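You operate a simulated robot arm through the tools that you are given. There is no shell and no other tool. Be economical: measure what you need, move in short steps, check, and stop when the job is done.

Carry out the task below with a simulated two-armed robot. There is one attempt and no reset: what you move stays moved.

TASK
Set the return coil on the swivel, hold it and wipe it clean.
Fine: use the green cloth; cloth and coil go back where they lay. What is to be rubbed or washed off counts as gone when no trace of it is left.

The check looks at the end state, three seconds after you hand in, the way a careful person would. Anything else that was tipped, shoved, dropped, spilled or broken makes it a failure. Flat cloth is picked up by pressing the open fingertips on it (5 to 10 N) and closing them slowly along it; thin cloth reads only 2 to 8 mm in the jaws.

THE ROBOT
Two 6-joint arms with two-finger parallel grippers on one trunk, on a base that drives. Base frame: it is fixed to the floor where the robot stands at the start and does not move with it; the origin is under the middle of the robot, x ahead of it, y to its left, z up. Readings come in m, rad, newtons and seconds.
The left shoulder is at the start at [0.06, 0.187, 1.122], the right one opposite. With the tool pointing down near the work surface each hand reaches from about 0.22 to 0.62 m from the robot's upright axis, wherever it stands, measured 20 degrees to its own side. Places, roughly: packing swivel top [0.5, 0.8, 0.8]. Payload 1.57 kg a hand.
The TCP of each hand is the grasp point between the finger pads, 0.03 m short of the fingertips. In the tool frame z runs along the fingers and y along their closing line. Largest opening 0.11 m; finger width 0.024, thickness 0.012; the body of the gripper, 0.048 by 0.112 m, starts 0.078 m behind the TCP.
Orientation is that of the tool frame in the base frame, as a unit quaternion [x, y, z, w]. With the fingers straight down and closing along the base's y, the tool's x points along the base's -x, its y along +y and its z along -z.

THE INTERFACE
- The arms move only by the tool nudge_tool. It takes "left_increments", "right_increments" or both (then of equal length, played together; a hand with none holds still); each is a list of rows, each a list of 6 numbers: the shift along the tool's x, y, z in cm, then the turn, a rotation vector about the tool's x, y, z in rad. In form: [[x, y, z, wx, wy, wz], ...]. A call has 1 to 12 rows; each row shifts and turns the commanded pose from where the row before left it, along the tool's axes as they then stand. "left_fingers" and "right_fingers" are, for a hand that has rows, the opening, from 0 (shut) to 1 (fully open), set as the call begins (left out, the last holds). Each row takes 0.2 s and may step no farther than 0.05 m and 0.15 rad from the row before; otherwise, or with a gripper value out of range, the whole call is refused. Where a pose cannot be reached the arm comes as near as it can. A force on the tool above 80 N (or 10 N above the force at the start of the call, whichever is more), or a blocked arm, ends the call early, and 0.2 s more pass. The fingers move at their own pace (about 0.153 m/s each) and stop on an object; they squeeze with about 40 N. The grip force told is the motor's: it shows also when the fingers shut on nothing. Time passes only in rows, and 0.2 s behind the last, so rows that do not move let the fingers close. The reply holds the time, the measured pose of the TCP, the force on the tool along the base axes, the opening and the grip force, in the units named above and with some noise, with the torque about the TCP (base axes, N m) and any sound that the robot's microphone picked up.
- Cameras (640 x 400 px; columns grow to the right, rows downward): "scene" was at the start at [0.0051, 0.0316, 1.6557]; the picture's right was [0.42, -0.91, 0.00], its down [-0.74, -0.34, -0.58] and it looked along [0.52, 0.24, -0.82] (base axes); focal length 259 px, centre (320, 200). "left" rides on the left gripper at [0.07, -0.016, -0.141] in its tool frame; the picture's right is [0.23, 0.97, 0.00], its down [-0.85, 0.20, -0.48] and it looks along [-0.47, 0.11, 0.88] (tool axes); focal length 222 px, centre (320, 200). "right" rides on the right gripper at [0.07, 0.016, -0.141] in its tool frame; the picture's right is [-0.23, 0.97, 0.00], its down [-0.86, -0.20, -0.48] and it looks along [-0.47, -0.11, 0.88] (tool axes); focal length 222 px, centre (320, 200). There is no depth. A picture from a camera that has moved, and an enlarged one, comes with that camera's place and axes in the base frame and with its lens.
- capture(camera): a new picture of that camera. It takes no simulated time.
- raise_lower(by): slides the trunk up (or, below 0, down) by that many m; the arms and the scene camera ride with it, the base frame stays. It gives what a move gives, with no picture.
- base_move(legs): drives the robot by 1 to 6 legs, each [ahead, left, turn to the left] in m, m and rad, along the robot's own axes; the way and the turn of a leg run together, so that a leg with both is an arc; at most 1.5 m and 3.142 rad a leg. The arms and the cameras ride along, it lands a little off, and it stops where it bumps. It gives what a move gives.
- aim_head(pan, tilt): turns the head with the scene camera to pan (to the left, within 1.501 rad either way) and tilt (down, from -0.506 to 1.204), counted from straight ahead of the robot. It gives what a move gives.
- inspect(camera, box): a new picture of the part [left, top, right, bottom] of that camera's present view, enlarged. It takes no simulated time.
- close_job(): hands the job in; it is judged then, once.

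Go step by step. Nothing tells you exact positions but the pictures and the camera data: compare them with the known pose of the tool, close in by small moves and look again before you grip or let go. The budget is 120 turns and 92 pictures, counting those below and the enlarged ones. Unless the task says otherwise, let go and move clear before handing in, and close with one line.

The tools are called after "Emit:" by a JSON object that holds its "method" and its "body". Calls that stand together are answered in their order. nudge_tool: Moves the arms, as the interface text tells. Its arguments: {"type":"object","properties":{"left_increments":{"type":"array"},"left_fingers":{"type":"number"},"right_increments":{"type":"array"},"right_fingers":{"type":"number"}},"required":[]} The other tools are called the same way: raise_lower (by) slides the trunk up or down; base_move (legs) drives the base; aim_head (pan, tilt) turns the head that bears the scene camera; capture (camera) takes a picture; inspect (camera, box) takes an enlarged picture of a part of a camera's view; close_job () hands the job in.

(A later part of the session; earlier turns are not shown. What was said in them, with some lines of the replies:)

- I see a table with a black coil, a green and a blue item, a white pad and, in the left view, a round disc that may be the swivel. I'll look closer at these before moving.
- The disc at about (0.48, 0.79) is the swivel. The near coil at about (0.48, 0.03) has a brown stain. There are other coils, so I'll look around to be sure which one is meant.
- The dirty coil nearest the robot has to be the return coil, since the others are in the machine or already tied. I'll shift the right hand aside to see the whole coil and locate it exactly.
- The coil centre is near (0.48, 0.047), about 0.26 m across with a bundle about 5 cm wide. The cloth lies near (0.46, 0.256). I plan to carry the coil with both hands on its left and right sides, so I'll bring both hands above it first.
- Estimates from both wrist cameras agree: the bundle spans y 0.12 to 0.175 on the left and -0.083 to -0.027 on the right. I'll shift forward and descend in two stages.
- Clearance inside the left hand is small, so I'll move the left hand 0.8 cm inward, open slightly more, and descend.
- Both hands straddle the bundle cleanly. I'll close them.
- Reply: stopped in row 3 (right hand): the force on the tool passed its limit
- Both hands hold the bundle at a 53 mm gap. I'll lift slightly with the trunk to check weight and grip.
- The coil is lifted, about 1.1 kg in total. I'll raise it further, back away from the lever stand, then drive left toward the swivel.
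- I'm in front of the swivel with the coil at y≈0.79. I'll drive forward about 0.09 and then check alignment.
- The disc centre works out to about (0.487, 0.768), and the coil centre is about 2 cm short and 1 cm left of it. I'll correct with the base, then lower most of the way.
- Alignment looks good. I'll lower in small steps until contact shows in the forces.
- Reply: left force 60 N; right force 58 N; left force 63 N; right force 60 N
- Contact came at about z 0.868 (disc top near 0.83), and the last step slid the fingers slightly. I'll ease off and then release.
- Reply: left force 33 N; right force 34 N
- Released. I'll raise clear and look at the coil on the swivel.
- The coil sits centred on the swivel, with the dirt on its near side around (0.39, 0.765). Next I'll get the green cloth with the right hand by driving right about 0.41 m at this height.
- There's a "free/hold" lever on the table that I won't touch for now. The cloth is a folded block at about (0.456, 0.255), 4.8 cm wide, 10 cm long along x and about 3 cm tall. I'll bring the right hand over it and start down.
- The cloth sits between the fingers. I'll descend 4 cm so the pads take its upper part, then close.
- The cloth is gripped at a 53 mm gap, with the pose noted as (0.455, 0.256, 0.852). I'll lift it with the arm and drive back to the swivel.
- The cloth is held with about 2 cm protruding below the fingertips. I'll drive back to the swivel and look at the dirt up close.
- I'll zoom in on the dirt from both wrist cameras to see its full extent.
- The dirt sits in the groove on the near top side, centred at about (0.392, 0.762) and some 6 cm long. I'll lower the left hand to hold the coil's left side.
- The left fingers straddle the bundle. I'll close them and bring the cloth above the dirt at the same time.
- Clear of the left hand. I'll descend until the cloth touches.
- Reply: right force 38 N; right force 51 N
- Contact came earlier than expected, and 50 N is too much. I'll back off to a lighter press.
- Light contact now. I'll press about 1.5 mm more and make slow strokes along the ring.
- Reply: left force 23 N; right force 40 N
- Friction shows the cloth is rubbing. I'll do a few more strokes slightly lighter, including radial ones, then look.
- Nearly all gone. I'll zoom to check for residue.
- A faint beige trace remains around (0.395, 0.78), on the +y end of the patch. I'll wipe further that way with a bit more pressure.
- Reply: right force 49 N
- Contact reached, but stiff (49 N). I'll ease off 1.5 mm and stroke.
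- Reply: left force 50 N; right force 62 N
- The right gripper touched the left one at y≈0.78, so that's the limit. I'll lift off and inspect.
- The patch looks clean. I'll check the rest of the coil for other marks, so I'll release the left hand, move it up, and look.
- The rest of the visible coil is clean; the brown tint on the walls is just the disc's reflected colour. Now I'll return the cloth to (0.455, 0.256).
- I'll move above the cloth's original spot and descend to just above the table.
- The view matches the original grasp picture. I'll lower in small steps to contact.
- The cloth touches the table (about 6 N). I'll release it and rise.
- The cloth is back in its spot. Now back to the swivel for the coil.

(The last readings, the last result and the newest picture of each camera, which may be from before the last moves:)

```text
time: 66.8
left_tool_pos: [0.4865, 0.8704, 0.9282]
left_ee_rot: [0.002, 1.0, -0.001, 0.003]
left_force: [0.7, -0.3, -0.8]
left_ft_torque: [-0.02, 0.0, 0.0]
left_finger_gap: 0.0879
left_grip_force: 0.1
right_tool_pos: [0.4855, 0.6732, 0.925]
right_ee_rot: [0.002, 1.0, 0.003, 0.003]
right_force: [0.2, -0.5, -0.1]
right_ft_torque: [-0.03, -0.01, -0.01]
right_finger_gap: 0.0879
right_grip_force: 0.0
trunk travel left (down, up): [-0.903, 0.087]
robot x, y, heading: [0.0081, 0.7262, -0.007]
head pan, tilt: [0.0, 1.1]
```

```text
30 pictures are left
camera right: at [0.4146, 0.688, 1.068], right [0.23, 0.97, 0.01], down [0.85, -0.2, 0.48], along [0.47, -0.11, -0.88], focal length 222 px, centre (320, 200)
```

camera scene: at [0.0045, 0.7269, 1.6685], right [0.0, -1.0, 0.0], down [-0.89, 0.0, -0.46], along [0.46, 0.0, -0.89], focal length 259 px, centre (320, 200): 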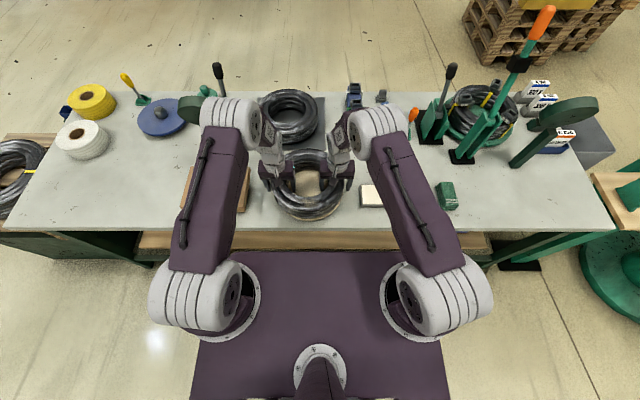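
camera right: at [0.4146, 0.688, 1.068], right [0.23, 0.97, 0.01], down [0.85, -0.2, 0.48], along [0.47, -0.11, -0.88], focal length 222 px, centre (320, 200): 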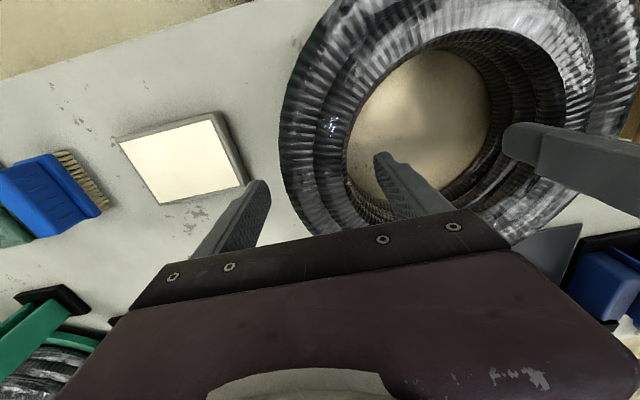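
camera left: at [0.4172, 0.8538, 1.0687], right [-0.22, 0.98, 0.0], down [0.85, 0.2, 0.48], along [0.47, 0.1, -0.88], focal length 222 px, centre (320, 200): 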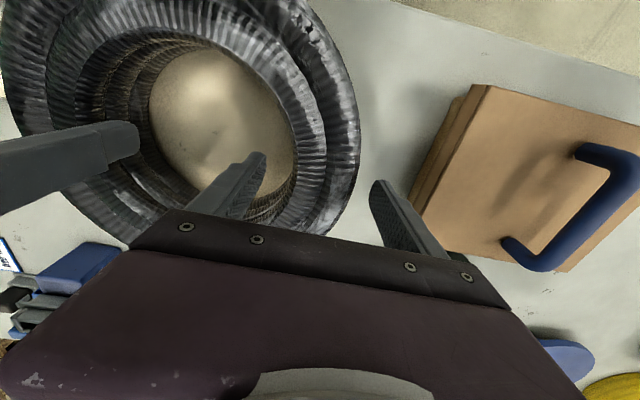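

Both hands are aligned over the bundle. I'll descend and close.

Emit:
{"method": "nudge_tool", "body": {"left_increments": [[0.2, -0.1, 2.5, 0, 0, 0], [0, 0, 2, 0, 0, 0], [0, 0, 1.2, 0, 0, 0]], "right_increments": [[0, -0.1, 2.5, 0, 0, 0], [0, 0, 2, 0, 0, 0], [0, 0, 0.9, 0, 0, 0]]}}

Emit:
{"method": "nudge_tool", "body": {"left_increments": [[0, 0, 0, 0, 0, 0], [0, 0, 0, 0, 0, 0], [0, 0, 0, 0, 0, 0]], "right_increments": [[0, 0, 0, 0, 0, 0], [0, 0, 0, 0, 0, 0], [0, 0, 0, 0, 0, 0]], "left_fingers": 0, "right_fingers": 0}}

Emit:
{"method": "raise_lower", "body": {"by": 0.085}}

Emit:
{"method": "inspect", "body": {"camera": "scene", "box": [220, 110, 420, 235]}}

```text
time: 67.6
left_tool_pos: [0.4838, 0.869, 0.873]
left_ee_rot: [0.003, 1.0, 0.0, 0.004]
left_force: [-0.4, -0.1, 0.5]
left_ft_torque: [0.01, -0.03, 0.03]
left_finger_gap: 0.0879
left_grip_force: 0.1
right_tool_pos: [0.4848, 0.6717, 0.8734]
right_ee_rot: [0.001, 1.0, 0.002, 0.004]
right_force: [-1.0, 0.5, -1.1]
right_ft_torque: [0.03, -0.01, -0.01]
right_finger_gap: 0.0879
right_grip_force: 0.0
trunk travel left (down, up): [-0.903, 0.087]
robot x, y, heading: [0.0042, 0.7235, -0.003]
head pan, tilt: [0.0, 1.1]
```

```text
time: 68.4
left_tool_pos: [0.4827, 0.8701, 0.8718]
left_ee_rot: [0.002, 1.0, -0.001, 0.003]
left_force: [-1.2, -8.7, 0.2]
left_ft_torque: [1.5, -0.21, 0.14]
left_finger_gap: 0.0529
left_grip_force: 39.6
right_tool_pos: [0.4839, 0.6718, 0.872]
right_ee_rot: [0.001, 1.0, 0.003, 0.004]
right_force: [-1.3, 10.7, 0.0]
right_ft_torque: [-2.06, -0.11, -0.11]
right_finger_gap: 0.0527
right_grip_force: 39.9
trunk travel left (down, up): [-0.903, 0.087]
robot x, y, heading: [0.0068, 0.7236, -0.006]
head pan, tilt: [0.0, 1.1]
```

```text
time: 69.6
left_tool_pos: [0.4833, 0.8685, 0.9572]
left_ee_rot: [0.003, 1.0, -0.002, 0.003]
left_force: [0.4, -16.6, -3.8]
left_ft_torque: [1.54, -0.12, 0.2]
left_finger_gap: 0.0529
left_grip_force: 39.8
right_tool_pos: [0.4863, 0.6725, 0.9555]
right_ee_rot: [0.001, 1.0, 0.003, 0.003]
right_force: [0.2, 16.8, -8.7]
right_ft_torque: [-1.82, 0.14, -0.01]
right_finger_gap: 0.0526
right_grip_force: 40.1
trunk travel left (down, up): [-0.988, 0.002]
robot x, y, heading: [0.0088, 0.7241, -0.004]
head pan, tilt: [0.0, 1.1]
```

```text
3.20 times, centred on (320, 172) of scene
camera zoom: at [0.0117, 0.7267, 1.8838], right [0.0, -1.0, 0.0], down [-0.89, 0.0, -0.45], along [0.45, 0.0, -0.89], focal length 830 px, centre (320, 288)
```

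zoom: 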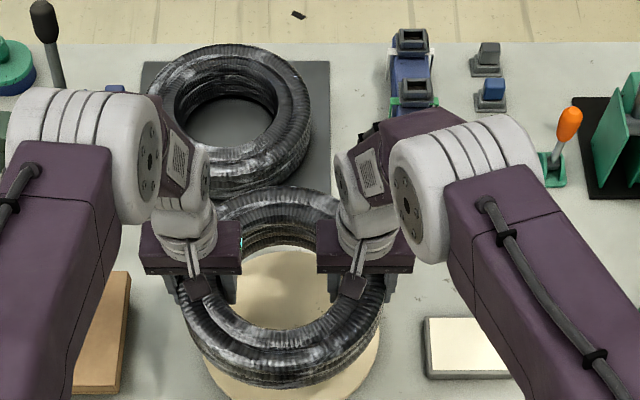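

The coil is lifted evenly. I'll back away and drive right past the cloth, stopping just short to check.

Emit:
{"method": "base_move", "body": {"legs": [[-0.1, 0, 0.004], [0, -0.4, 0], [0, -0.325, 0]]}}

Emit:
{"method": "capture", "body": {"camera": "scene"}}

```text
time: 74.6
left_tool_pos: [0.3785, 0.1413, 0.9569]
left_ee_rot: [0.008, 1.0, -0.002, 0.002]
left_force: [3.7, -29.7, -1.2]
left_ft_torque: [1.42, -0.21, 0.54]
left_finger_gap: 0.0527
left_grip_force: 39.7
right_tool_pos: [0.3771, -0.0548, 0.9562]
right_ee_rot: [0.006, 1.0, 0.002, 0.003]
right_force: [-3.4, 31.2, -9.8]
right_ft_torque: [-2.16, 0.34, 0.07]
right_finger_gap: 0.0527
right_grip_force: 40.5
trunk travel left (down, up): [-0.988, 0.002]
robot x, y, heading: [-0.1007, 0.001, -0.017]
head pan, tilt: [0.0, 1.1]
```

```text
28 pictures are left
camera scene: at [-0.0961, 0.0062, 1.8839], right [-0.01, -1.0, 0.0], down [-0.89, 0.01, -0.45], along [0.45, -0.01, -0.89], focal length 259 px, centre (320, 200)
```

scene: 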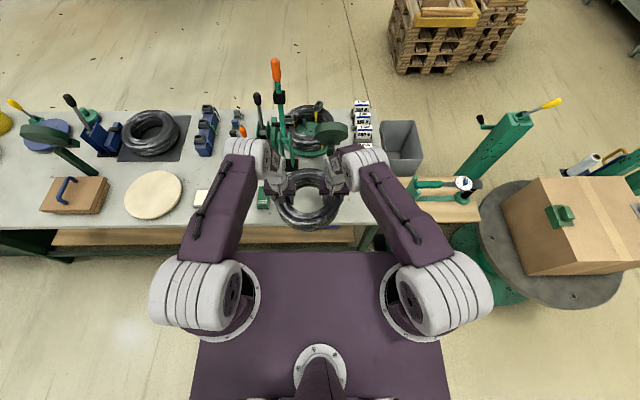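

At y the coil is on target, with heading off by -0.017. I'll correct the turn and drive forward.

Emit:
{"method": "base_move", "body": {"legs": [[0.098, -0.006, 0.015]]}}

Emit:
{"method": "capture", "body": {"camera": "left"}}

Emit:
{"method": "inspect", "body": {"camera": "scene", "box": [220, 110, 420, 235]}}

```text
time: 75.7
left_tool_pos: [0.4662, 0.1411, 0.9589]
left_ee_rot: [0.0, 1.0, -0.001, 0.005]
left_force: [-0.6, -3.6, -4.6]
left_ft_torque: [1.36, -0.3, 0.24]
left_finger_gap: 0.0526
left_grip_force: 39.4
right_tool_pos: [0.4681, -0.0559, 0.9587]
right_ee_rot: [-0.002, 1.0, 0.003, 0.005]
right_force: [-0.7, 4.9, -6.1]
right_ft_torque: [-1.54, 0.32, -0.29]
right_finger_gap: 0.0527
right_grip_force: 39.3
trunk travel left (down, up): [-0.988, 0.002]
robot x, y, heading: [-0.0084, -0.0066, 0.004]
head pan, tilt: [0.0, 1.1]
```

```text
27 pictures are left
camera left: at [0.3966, 0.1247, 1.1002], right [-0.23, 0.97, 0.0], down [0.85, 0.2, 0.49], along [0.47, 0.11, -0.87], focal length 222 px, centre (320, 200)
```

left: 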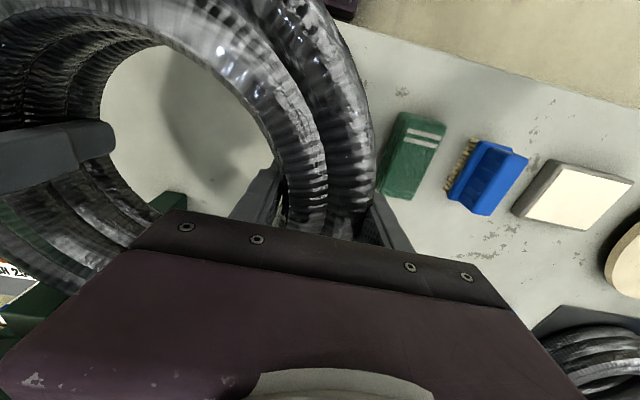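

```text
3.20 times, centred on (320, 172) of scene
camera zoom: at [-0.011, -0.004, 1.8839], right [0.0, -1.0, 0.0], down [-0.89, 0.0, -0.46], along [0.46, 0.0, -0.89], focal length 830 px, centre (320, 288)
```

zoom: 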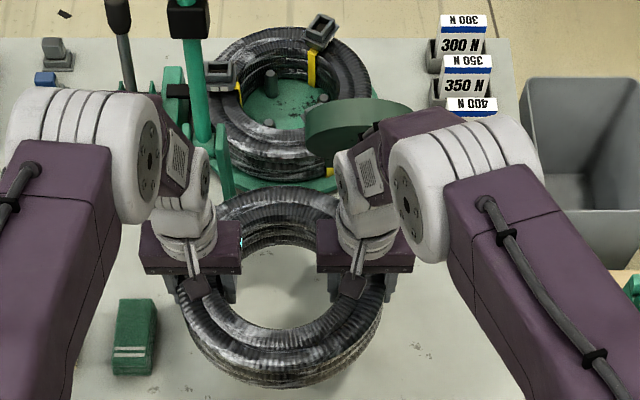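

About 1 cm more forward is needed. Then I'll lower to 1 cm above contact (expected TCP z≈0.842).

Emit:
{"method": "base_move", "body": {"legs": [[0.009, 0.0015, -0.002]]}}

Emit:
{"method": "raise_lower", "body": {"by": -0.105}}

Emit:
{"method": "inspect", "body": {"camera": "scene", "box": [220, 100, 420, 225]}}

```text
time: 76.5
left_tool_pos: [0.478, 0.1407, 0.9565]
left_ee_rot: [0.001, 1.0, -0.001, 0.002]
left_force: [0.2, -4.3, -6.3]
left_ft_torque: [1.97, -0.04, 0.45]
left_finger_gap: 0.0526
left_grip_force: 39.7
right_tool_pos: [0.4805, -0.0555, 0.9565]
right_ee_rot: [-0.001, 1.0, 0.003, 0.003]
right_force: [-0.6, 5.0, -5.3]
right_ft_torque: [-1.93, 0.11, -0.44]
right_finger_gap: 0.0526
right_grip_force: 39.9
trunk travel left (down, up): [-0.988, 0.002]
robot x, y, heading: [0.0058, -0.0055, -0.003]
head pan, tilt: [0.0, 1.1]
```

```text
time: 77.8
left_tool_pos: [0.4797, 0.1412, 0.8515]
left_ee_rot: [0.001, 1.0, -0.002, 0.002]
left_force: [0.1, -3.3, -6.7]
left_ft_torque: [1.73, -0.11, 0.38]
left_finger_gap: 0.0524
left_grip_force: 39.8
right_tool_pos: [0.482, -0.0558, 0.8501]
right_ee_rot: [-0.001, 1.0, 0.003, 0.001]
right_force: [0.0, 3.2, -5.2]
right_ft_torque: [-1.69, 0.22, -0.32]
right_finger_gap: 0.0528
right_grip_force: 40.1
trunk travel left (down, up): [-0.883, 0.107]
robot x, y, heading: [0.0037, -0.0039, -0.004]
head pan, tilt: [0.0, 1.1]
```

```text
3.20 times, centred on (320, 162) of scene
camera zoom: at [0.0083, -0.0031, 1.7789], right [0.0, -1.0, 0.0], down [-0.89, 0.0, -0.45], along [0.45, 0.0, -0.89], focal length 830 px, centre (320, 320)
```

zoom: 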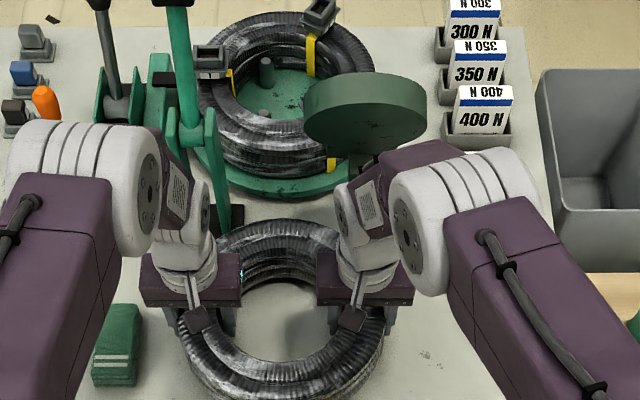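

I'll trim 2.5 mm with both arms, then lower in small steps.

Emit:
{"method": "nudge_tool", "body": {"left_increments": [[0.25, 0.12, 0, 0, 0, 0]], "right_increments": [[0.25, 0.12, 0, 0, 0, 0]]}}

Emit:
{"method": "raise_lower", "body": {"by": -0.007}}

```text
time: 78.2
left_tool_pos: [0.4775, 0.1417, 0.8519]
left_ee_rot: [0.001, 1.0, -0.001, 0.002]
left_force: [2.2, -8.8, -10.9]
left_ft_torque: [2.63, 0.09, 0.64]
left_finger_gap: 0.0529
left_grip_force: 39.5
right_tool_pos: [0.4783, -0.0542, 0.8498]
right_ee_rot: [-0.001, 1.0, 0.002, 0.002]
right_force: [-1.7, 9.1, -0.3]
right_ft_torque: [-1.66, -0.05, -0.18]
right_finger_gap: 0.0524
right_grip_force: 40.2
trunk travel left (down, up): [-0.883, 0.107]
robot x, y, heading: [0.0016, -0.006, -0.002]
head pan, tilt: [0.0, 1.1]
```

```text
time: 78.8
left_tool_pos: [0.4772, 0.1418, 0.8448]
left_ee_rot: [0.0, 1.0, -0.001, 0.002]
left_force: [3.6, -11.2, -13.1]
left_ft_torque: [2.35, 0.07, 0.66]
left_finger_gap: 0.0531
left_grip_force: 39.9
right_tool_pos: [0.4798, -0.0541, 0.8439]
right_ee_rot: [0.0, 1.0, 0.003, 0.002]
right_force: [-4.0, 11.8, 1.4]
right_ft_torque: [-0.87, 0.03, 0.05]
right_finger_gap: 0.0528
right_grip_force: 40.4
trunk travel left (down, up): [-0.876, 0.114]
robot x, y, heading: [0.001, -0.0041, 0.001]
head pan, tilt: [0.0, 1.1]
```

Emit:
{"method": "raise_lower", "body": {"by": -0.004}}

```text
time: 79.3
left_tool_pos: [0.4769, 0.143, 0.8427]
left_ee_rot: [0.001, 1.0, -0.002, 0.003]
left_force: [4.1, -12.6, 0.9]
left_ft_torque: [0.95, 0.43, 0.74]
left_finger_gap: 0.0529
left_grip_force: 39.8
right_tool_pos: [0.4785, -0.0537, 0.8415]
right_ee_rot: [-0.001, 1.0, 0.003, 0.003]
right_force: [-1.8, 11.7, 17.4]
right_ft_torque: [-2.49, 0.66, 0.16]
right_finger_gap: 0.053
right_grip_force: 39.8
trunk travel left (down, up): [-0.872, 0.118]
robot x, y, heading: [0.0026, -0.0077, -0.001]
head pan, tilt: [0.0, 1.1]
```

The coil rests on the table at its original position (0.477, 0.143 / 0.4785, -0.054). I'll release and rise straight up.

Emit:
{"method": "nudge_tool", "body": {"left_increments": [[0, 0, 0, 0, 0, 0], [0, 0, 0, 0, 0, 0], [0, 0, 0, 0, 0, 0]], "right_increments": [[0, 0, 0, 0, 0, 0], [0, 0, 0, 0, 0, 0], [0, 0, 0, 0, 0, 0]], "left_fingers": 0.75, "right_fingers": 0.75}}

Emit:
{"method": "nudge_tool", "body": {"left_increments": [[0, 0, -2, 0, 0, 0], [0, 0, -4, 0, 0, 0], [0, 0, -4, 0, 0, 0], [0, 0, -4, 0, 0, 0], [3, 3, -2, 0, 0, 0], [4, 3, 0, 0, 0, 0], [4, 3, 0, 0, 0, 0]], "right_increments": [[0, 0, -2, 0, 0, 0], [0, 0, -4, 0, 0, 0], [0, 0, -4, 0, 0, 0], [0, 0, -4, 0, 0, 0], [3, -3, -2, 0, 0, 0], [4, -3, 0, 0, 0, 0], [4, -3, 0, 0, 0, 0]]}}

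Emit:
{"method": "inspect", "body": {"camera": "scene", "box": [220, 100, 420, 225]}}

Emit:
{"method": "capture", "body": {"camera": "scene"}}

Emit:
{"method": "capture", "body": {"camera": "left"}}

```text
time: 80.1
left_tool_pos: [0.4761, 0.1439, 0.8412]
left_ee_rot: [0.001, 1.0, -0.001, 0.002]
left_force: [0.2, -0.1, 0.1]
left_ft_torque: [0.0, 0.01, -0.01]
left_finger_gap: 0.0824
left_grip_force: 0.0
right_tool_pos: [0.4773, -0.0557, 0.8407]
right_ee_rot: [-0.002, 1.0, 0.002, 0.002]
right_force: [-0.2, 0.7, -0.7]
right_ft_torque: [0.02, 0.02, 0.02]
right_finger_gap: 0.0824
right_grip_force: 0.0
trunk travel left (down, up): [-0.872, 0.118]
robot x, y, heading: [0.0018, -0.0043, -0.004]
head pan, tilt: [0.0, 1.1]
```

```text
time: 81.7
left_tool_pos: [0.3666, 0.2314, 1.003]
left_ee_rot: [0.001, 1.0, 0.0, 0.002]
left_force: [-0.2, -0.1, -0.4]
left_ft_torque: [-0.01, -0.03, 0.0]
left_finger_gap: 0.0825
left_grip_force: 0.1
right_tool_pos: [0.3652, -0.1449, 0.9992]
right_ee_rot: [0.0, 1.0, 0.003, 0.004]
right_force: [0.7, 0.2, -0.3]
right_ft_torque: [0.02, -0.03, -0.03]
right_finger_gap: 0.0823
right_grip_force: 0.0
trunk travel left (down, up): [-0.872, 0.118]
robot x, y, heading: [0.0029, -0.004, 0.007]
head pan, tilt: [0.0, 1.1]
```

```text
3.20 times, centred on (320, 162) of scene
camera zoom: at [0.0039, -0.0032, 1.7679], right [0.0, -1.0, 0.0], down [-0.89, 0.0, -0.46], along [0.46, 0.0, -0.89], focal length 830 px, centre (320, 320)
```

zoom: 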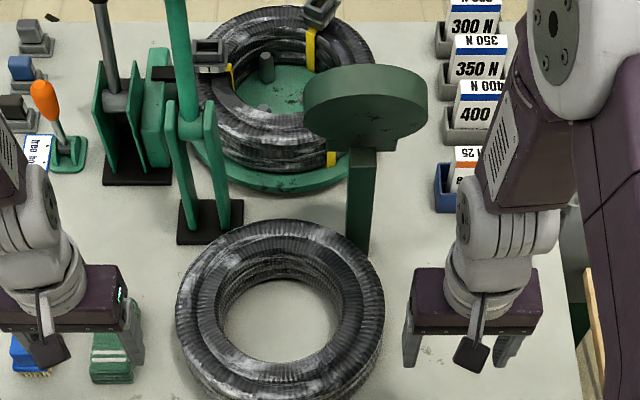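

```text
23 pictures are left
camera scene: at [0.0039, -0.0032, 1.7679], right [0.0, -1.0, 0.0], down [-0.89, 0.0, -0.46], along [0.46, 0.0, -0.89], focal length 259 px, centre (320, 200)
```

scene: 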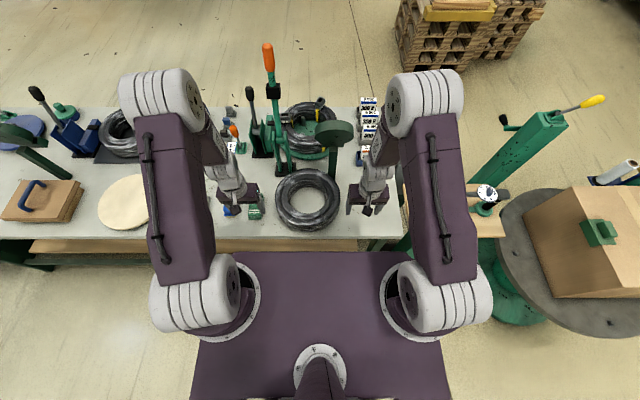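

```text
22 pictures are left
camera left: at [0.2973, 0.2163, 1.1436], right [-0.22, 0.97, 0.0], down [0.85, 0.2, 0.48], along [0.47, 0.11, -0.88], focal length 222 px, centre (320, 200)
```

left: 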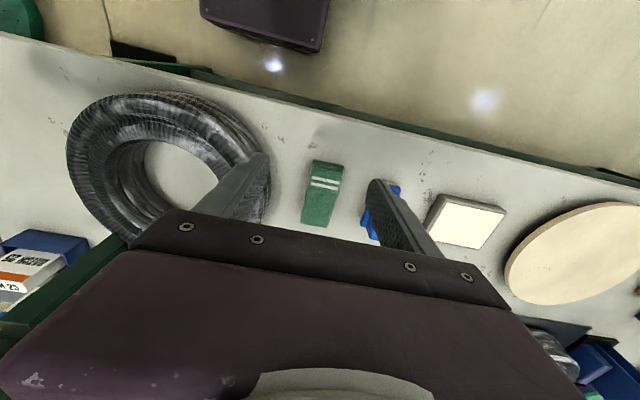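

Everything is back in place. I'll do a last close check of the formerly dirty area, now against the neutral table.

Emit:
{"method": "inspect", "body": {"camera": "scene", "box": [272, 190, 344, 235]}}

Emit:
{"method": "inspect", "body": {"camera": "left", "box": [60, 80, 280, 218]}}

Emit:
{"method": "inspect", "body": {"camera": "right", "box": [330, 60, 570, 210]}}

```text
8.89 times, centred on (308, 212) of scene
camera zoom: at [0.0039, -0.0032, 1.7679], right [0.0, -1.0, 0.0], down [-0.89, 0.0, -0.46], along [0.46, 0.0, -0.89], focal length 2306 px, centre (427, 89)
```

zoom: 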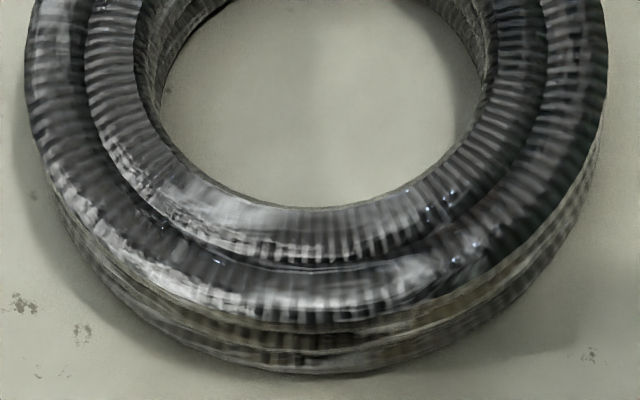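

```text
2.90 times, centred on (170, 149) of left
camera zoom: at [0.2973, 0.2163, 1.1436], right [-0.22, 0.97, 0.0], down [0.85, 0.2, 0.48], along [0.47, 0.11, -0.88], focal length 644 px, centre (755, 348)
```

zoom: 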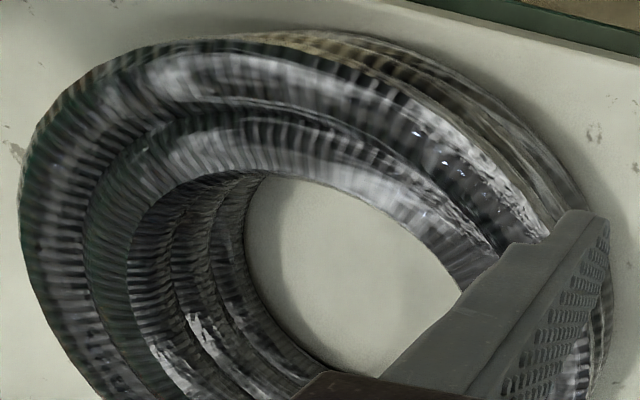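

```text
2.67 times, centred on (450, 135) of right
camera zoom: at [0.2944, -0.1296, 1.1414], right [0.23, 0.97, 0.01], down [0.85, -0.2, 0.48], along [0.47, -0.1, -0.87], focal length 592 px, centre (-27, 373)
```

zoom: 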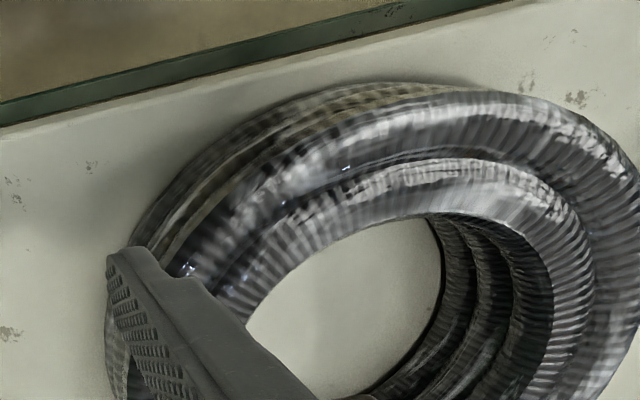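

The outer near wall shows a slight beige tint that could be a floor reflection or leftover dust. I'll back the robot up and look at that wall with the left wrist camera.

Emit:
{"method": "base_move", "body": {"legs": [[-0.22, 0, 0]]}}

Emit:
{"method": "nudge_tool", "body": {"left_increments": [[0, -4, 2.5, 0, 0, 0], [0, -4, 2.5, 0, 0, 0], [0, -4, 2.5, 0, 0, 0], [0, -4, 2.5, 0, 0, 0]]}}

Emit:
{"method": "capture", "body": {"camera": "left"}}

Emit:
{"method": "inspect", "body": {"camera": "left", "box": [200, 20, 440, 170]}}

```text
time: 83.4
left_tool_pos: [0.1535, 0.2328, 1.0002]
left_ee_rot: [0.0, 1.0, -0.001, 0.001]
left_force: [0.2, -0.6, 0.5]
left_ft_torque: [0.02, -0.03, 0.01]
left_finger_gap: 0.0826
left_grip_force: 0.0
right_tool_pos: [0.1515, -0.1447, 0.9981]
right_ee_rot: [0.0, 1.0, 0.003, 0.002]
right_force: [1.1, -0.1, -0.3]
right_ft_torque: [0.0, 0.01, -0.07]
right_finger_gap: 0.0823
right_grip_force: 0.1
trunk travel left (down, up): [-0.872, 0.118]
robot x, y, heading: [-0.2131, -0.0049, -0.002]
head pan, tilt: [0.0, 1.1]
```

```text
time: 84.4
left_tool_pos: [0.1553, 0.0733, 0.9017]
left_ee_rot: [0.0, 1.0, -0.001, 0.003]
left_force: [-0.1, -1.2, -1.0]
left_ft_torque: [0.01, 0.0, -0.02]
left_finger_gap: 0.0826
left_grip_force: 0.0
right_tool_pos: [0.1507, -0.1456, 0.9988]
right_ee_rot: [0.0, 1.0, 0.003, 0.002]
right_force: [-0.4, -0.2, 1.1]
right_ft_torque: [0.06, 0.01, 0.01]
right_finger_gap: 0.0826
right_grip_force: 0.2
trunk travel left (down, up): [-0.872, 0.118]
robot x, y, heading: [-0.215, -0.0003, -0.002]
head pan, tilt: [0.0, 1.1]
```

```text
18 pictures are left
camera left: at [0.0863, 0.056, 1.0441], right [-0.23, 0.97, 0.0], down [0.85, 0.2, 0.48], along [0.47, 0.11, -0.88], focal length 222 px, centre (320, 200)
```

left: 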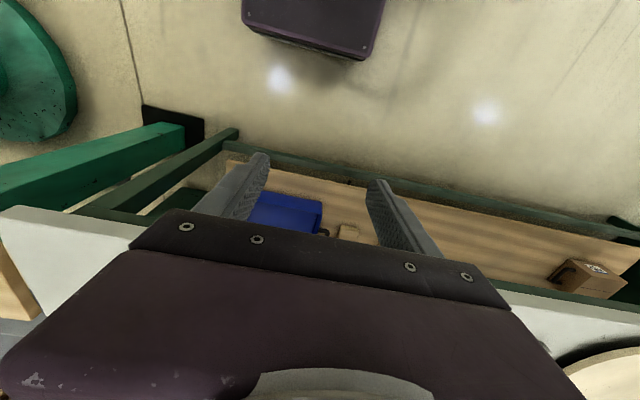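

```text
2.67 times, centred on (320, 95) of left
camera zoom: at [0.0863, 0.056, 1.0441], right [-0.23, 0.97, 0.0], down [0.85, 0.2, 0.48], along [0.47, 0.11, -0.88], focal length 592 px, centre (320, 480)
```

zoom: 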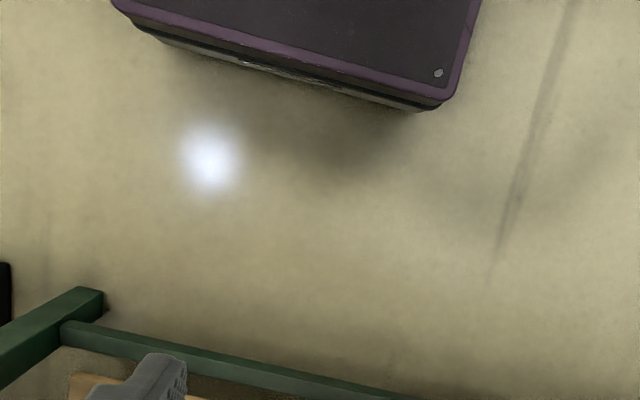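

The wrist camera's forward view needs the hand pitched up. I'll raise the left hand, pitch it about 0.8 rad, and look at the near wall.

Emit:
{"method": "nudge_tool", "body": {"left_increments": [[0, 0, -4, 0, 0, 0], [0, 0, -4, 0, 0, 0], [0, 0, 0, 0, -0.133, 0], [0, 0, 0, 0, -0.133, 0], [0, 0, 0, 0, -0.133, 0], [0, 0, 0, 0, -0.133, 0], [0, 0, 0, 0, -0.133, 0], [0, 0, 0, 0, -0.133, 0]]}}

Emit:
{"method": "capture", "body": {"camera": "left"}}

```text
time: 86.2
left_tool_pos: [0.18, 0.0309, 0.9944]
left_ee_rot: [-0.005, 0.938, -0.005, 0.346]
left_force: [0.6, -0.8, 0.0]
left_ft_torque: [0.02, 0.01, 0.04]
left_finger_gap: 0.0824
left_grip_force: 0.0
left hand out of reach, approached as far as the arm can: row 3, 8
right_tool_pos: [0.1496, -0.1454, 0.9999]
right_ee_rot: [-0.001, 1.0, 0.003, 0.002]
right_force: [-0.2, -0.8, 1.1]
right_ft_torque: [-0.01, -0.02, -0.02]
right_finger_gap: 0.0824
right_grip_force: 0.1
trunk travel left (down, up): [-0.872, 0.118]
robot x, y, heading: [-0.2109, -0.0014, 0.001]
head pan, tilt: [0.0, 1.1]
```

```text
16 pictures are left
camera left: at [0.0355, 0.0141, 1.057], right [-0.18, 0.97, -0.16], down [0.34, 0.21, 0.92], along [0.92, 0.11, -0.37], focal length 222 px, centre (320, 200)
```

left: 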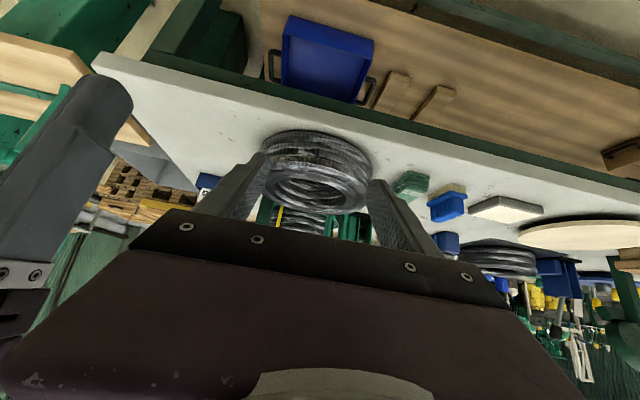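

Now the near outer wall is visible (upside down). I'll zoom in on it.

Emit:
{"method": "inspect", "body": {"camera": "left", "box": [250, 120, 386, 205]}}

```text
4.71 times, centred on (318, 162) of left
camera zoom: at [0.0355, 0.0141, 1.057], right [-0.18, 0.97, -0.16], down [0.34, 0.21, 0.92], along [0.92, 0.11, -0.37], focal length 1045 px, centre (329, 376)
```

zoom: 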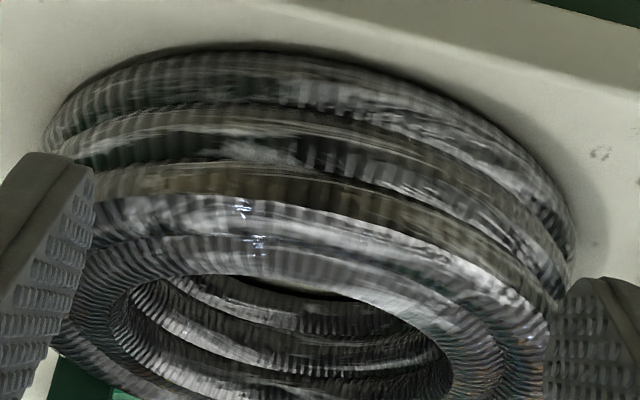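

The tint is a uniform floor reflection along the whole wall, with no dirt patch, so the coil is clean. Coil and cloth are back and the hands are clear, so I'm handing in.

Emit:
{"method": "close_job", "body": {}}

```text
The job is handed in.
```

I set the return coil on the swivel, held it with the left hand and wiped it with the green cloth until no trace of the dirt showed. The far outer wall was never in view. Coil and cloth are back where they lay, and nothing else on the table was disturbed.
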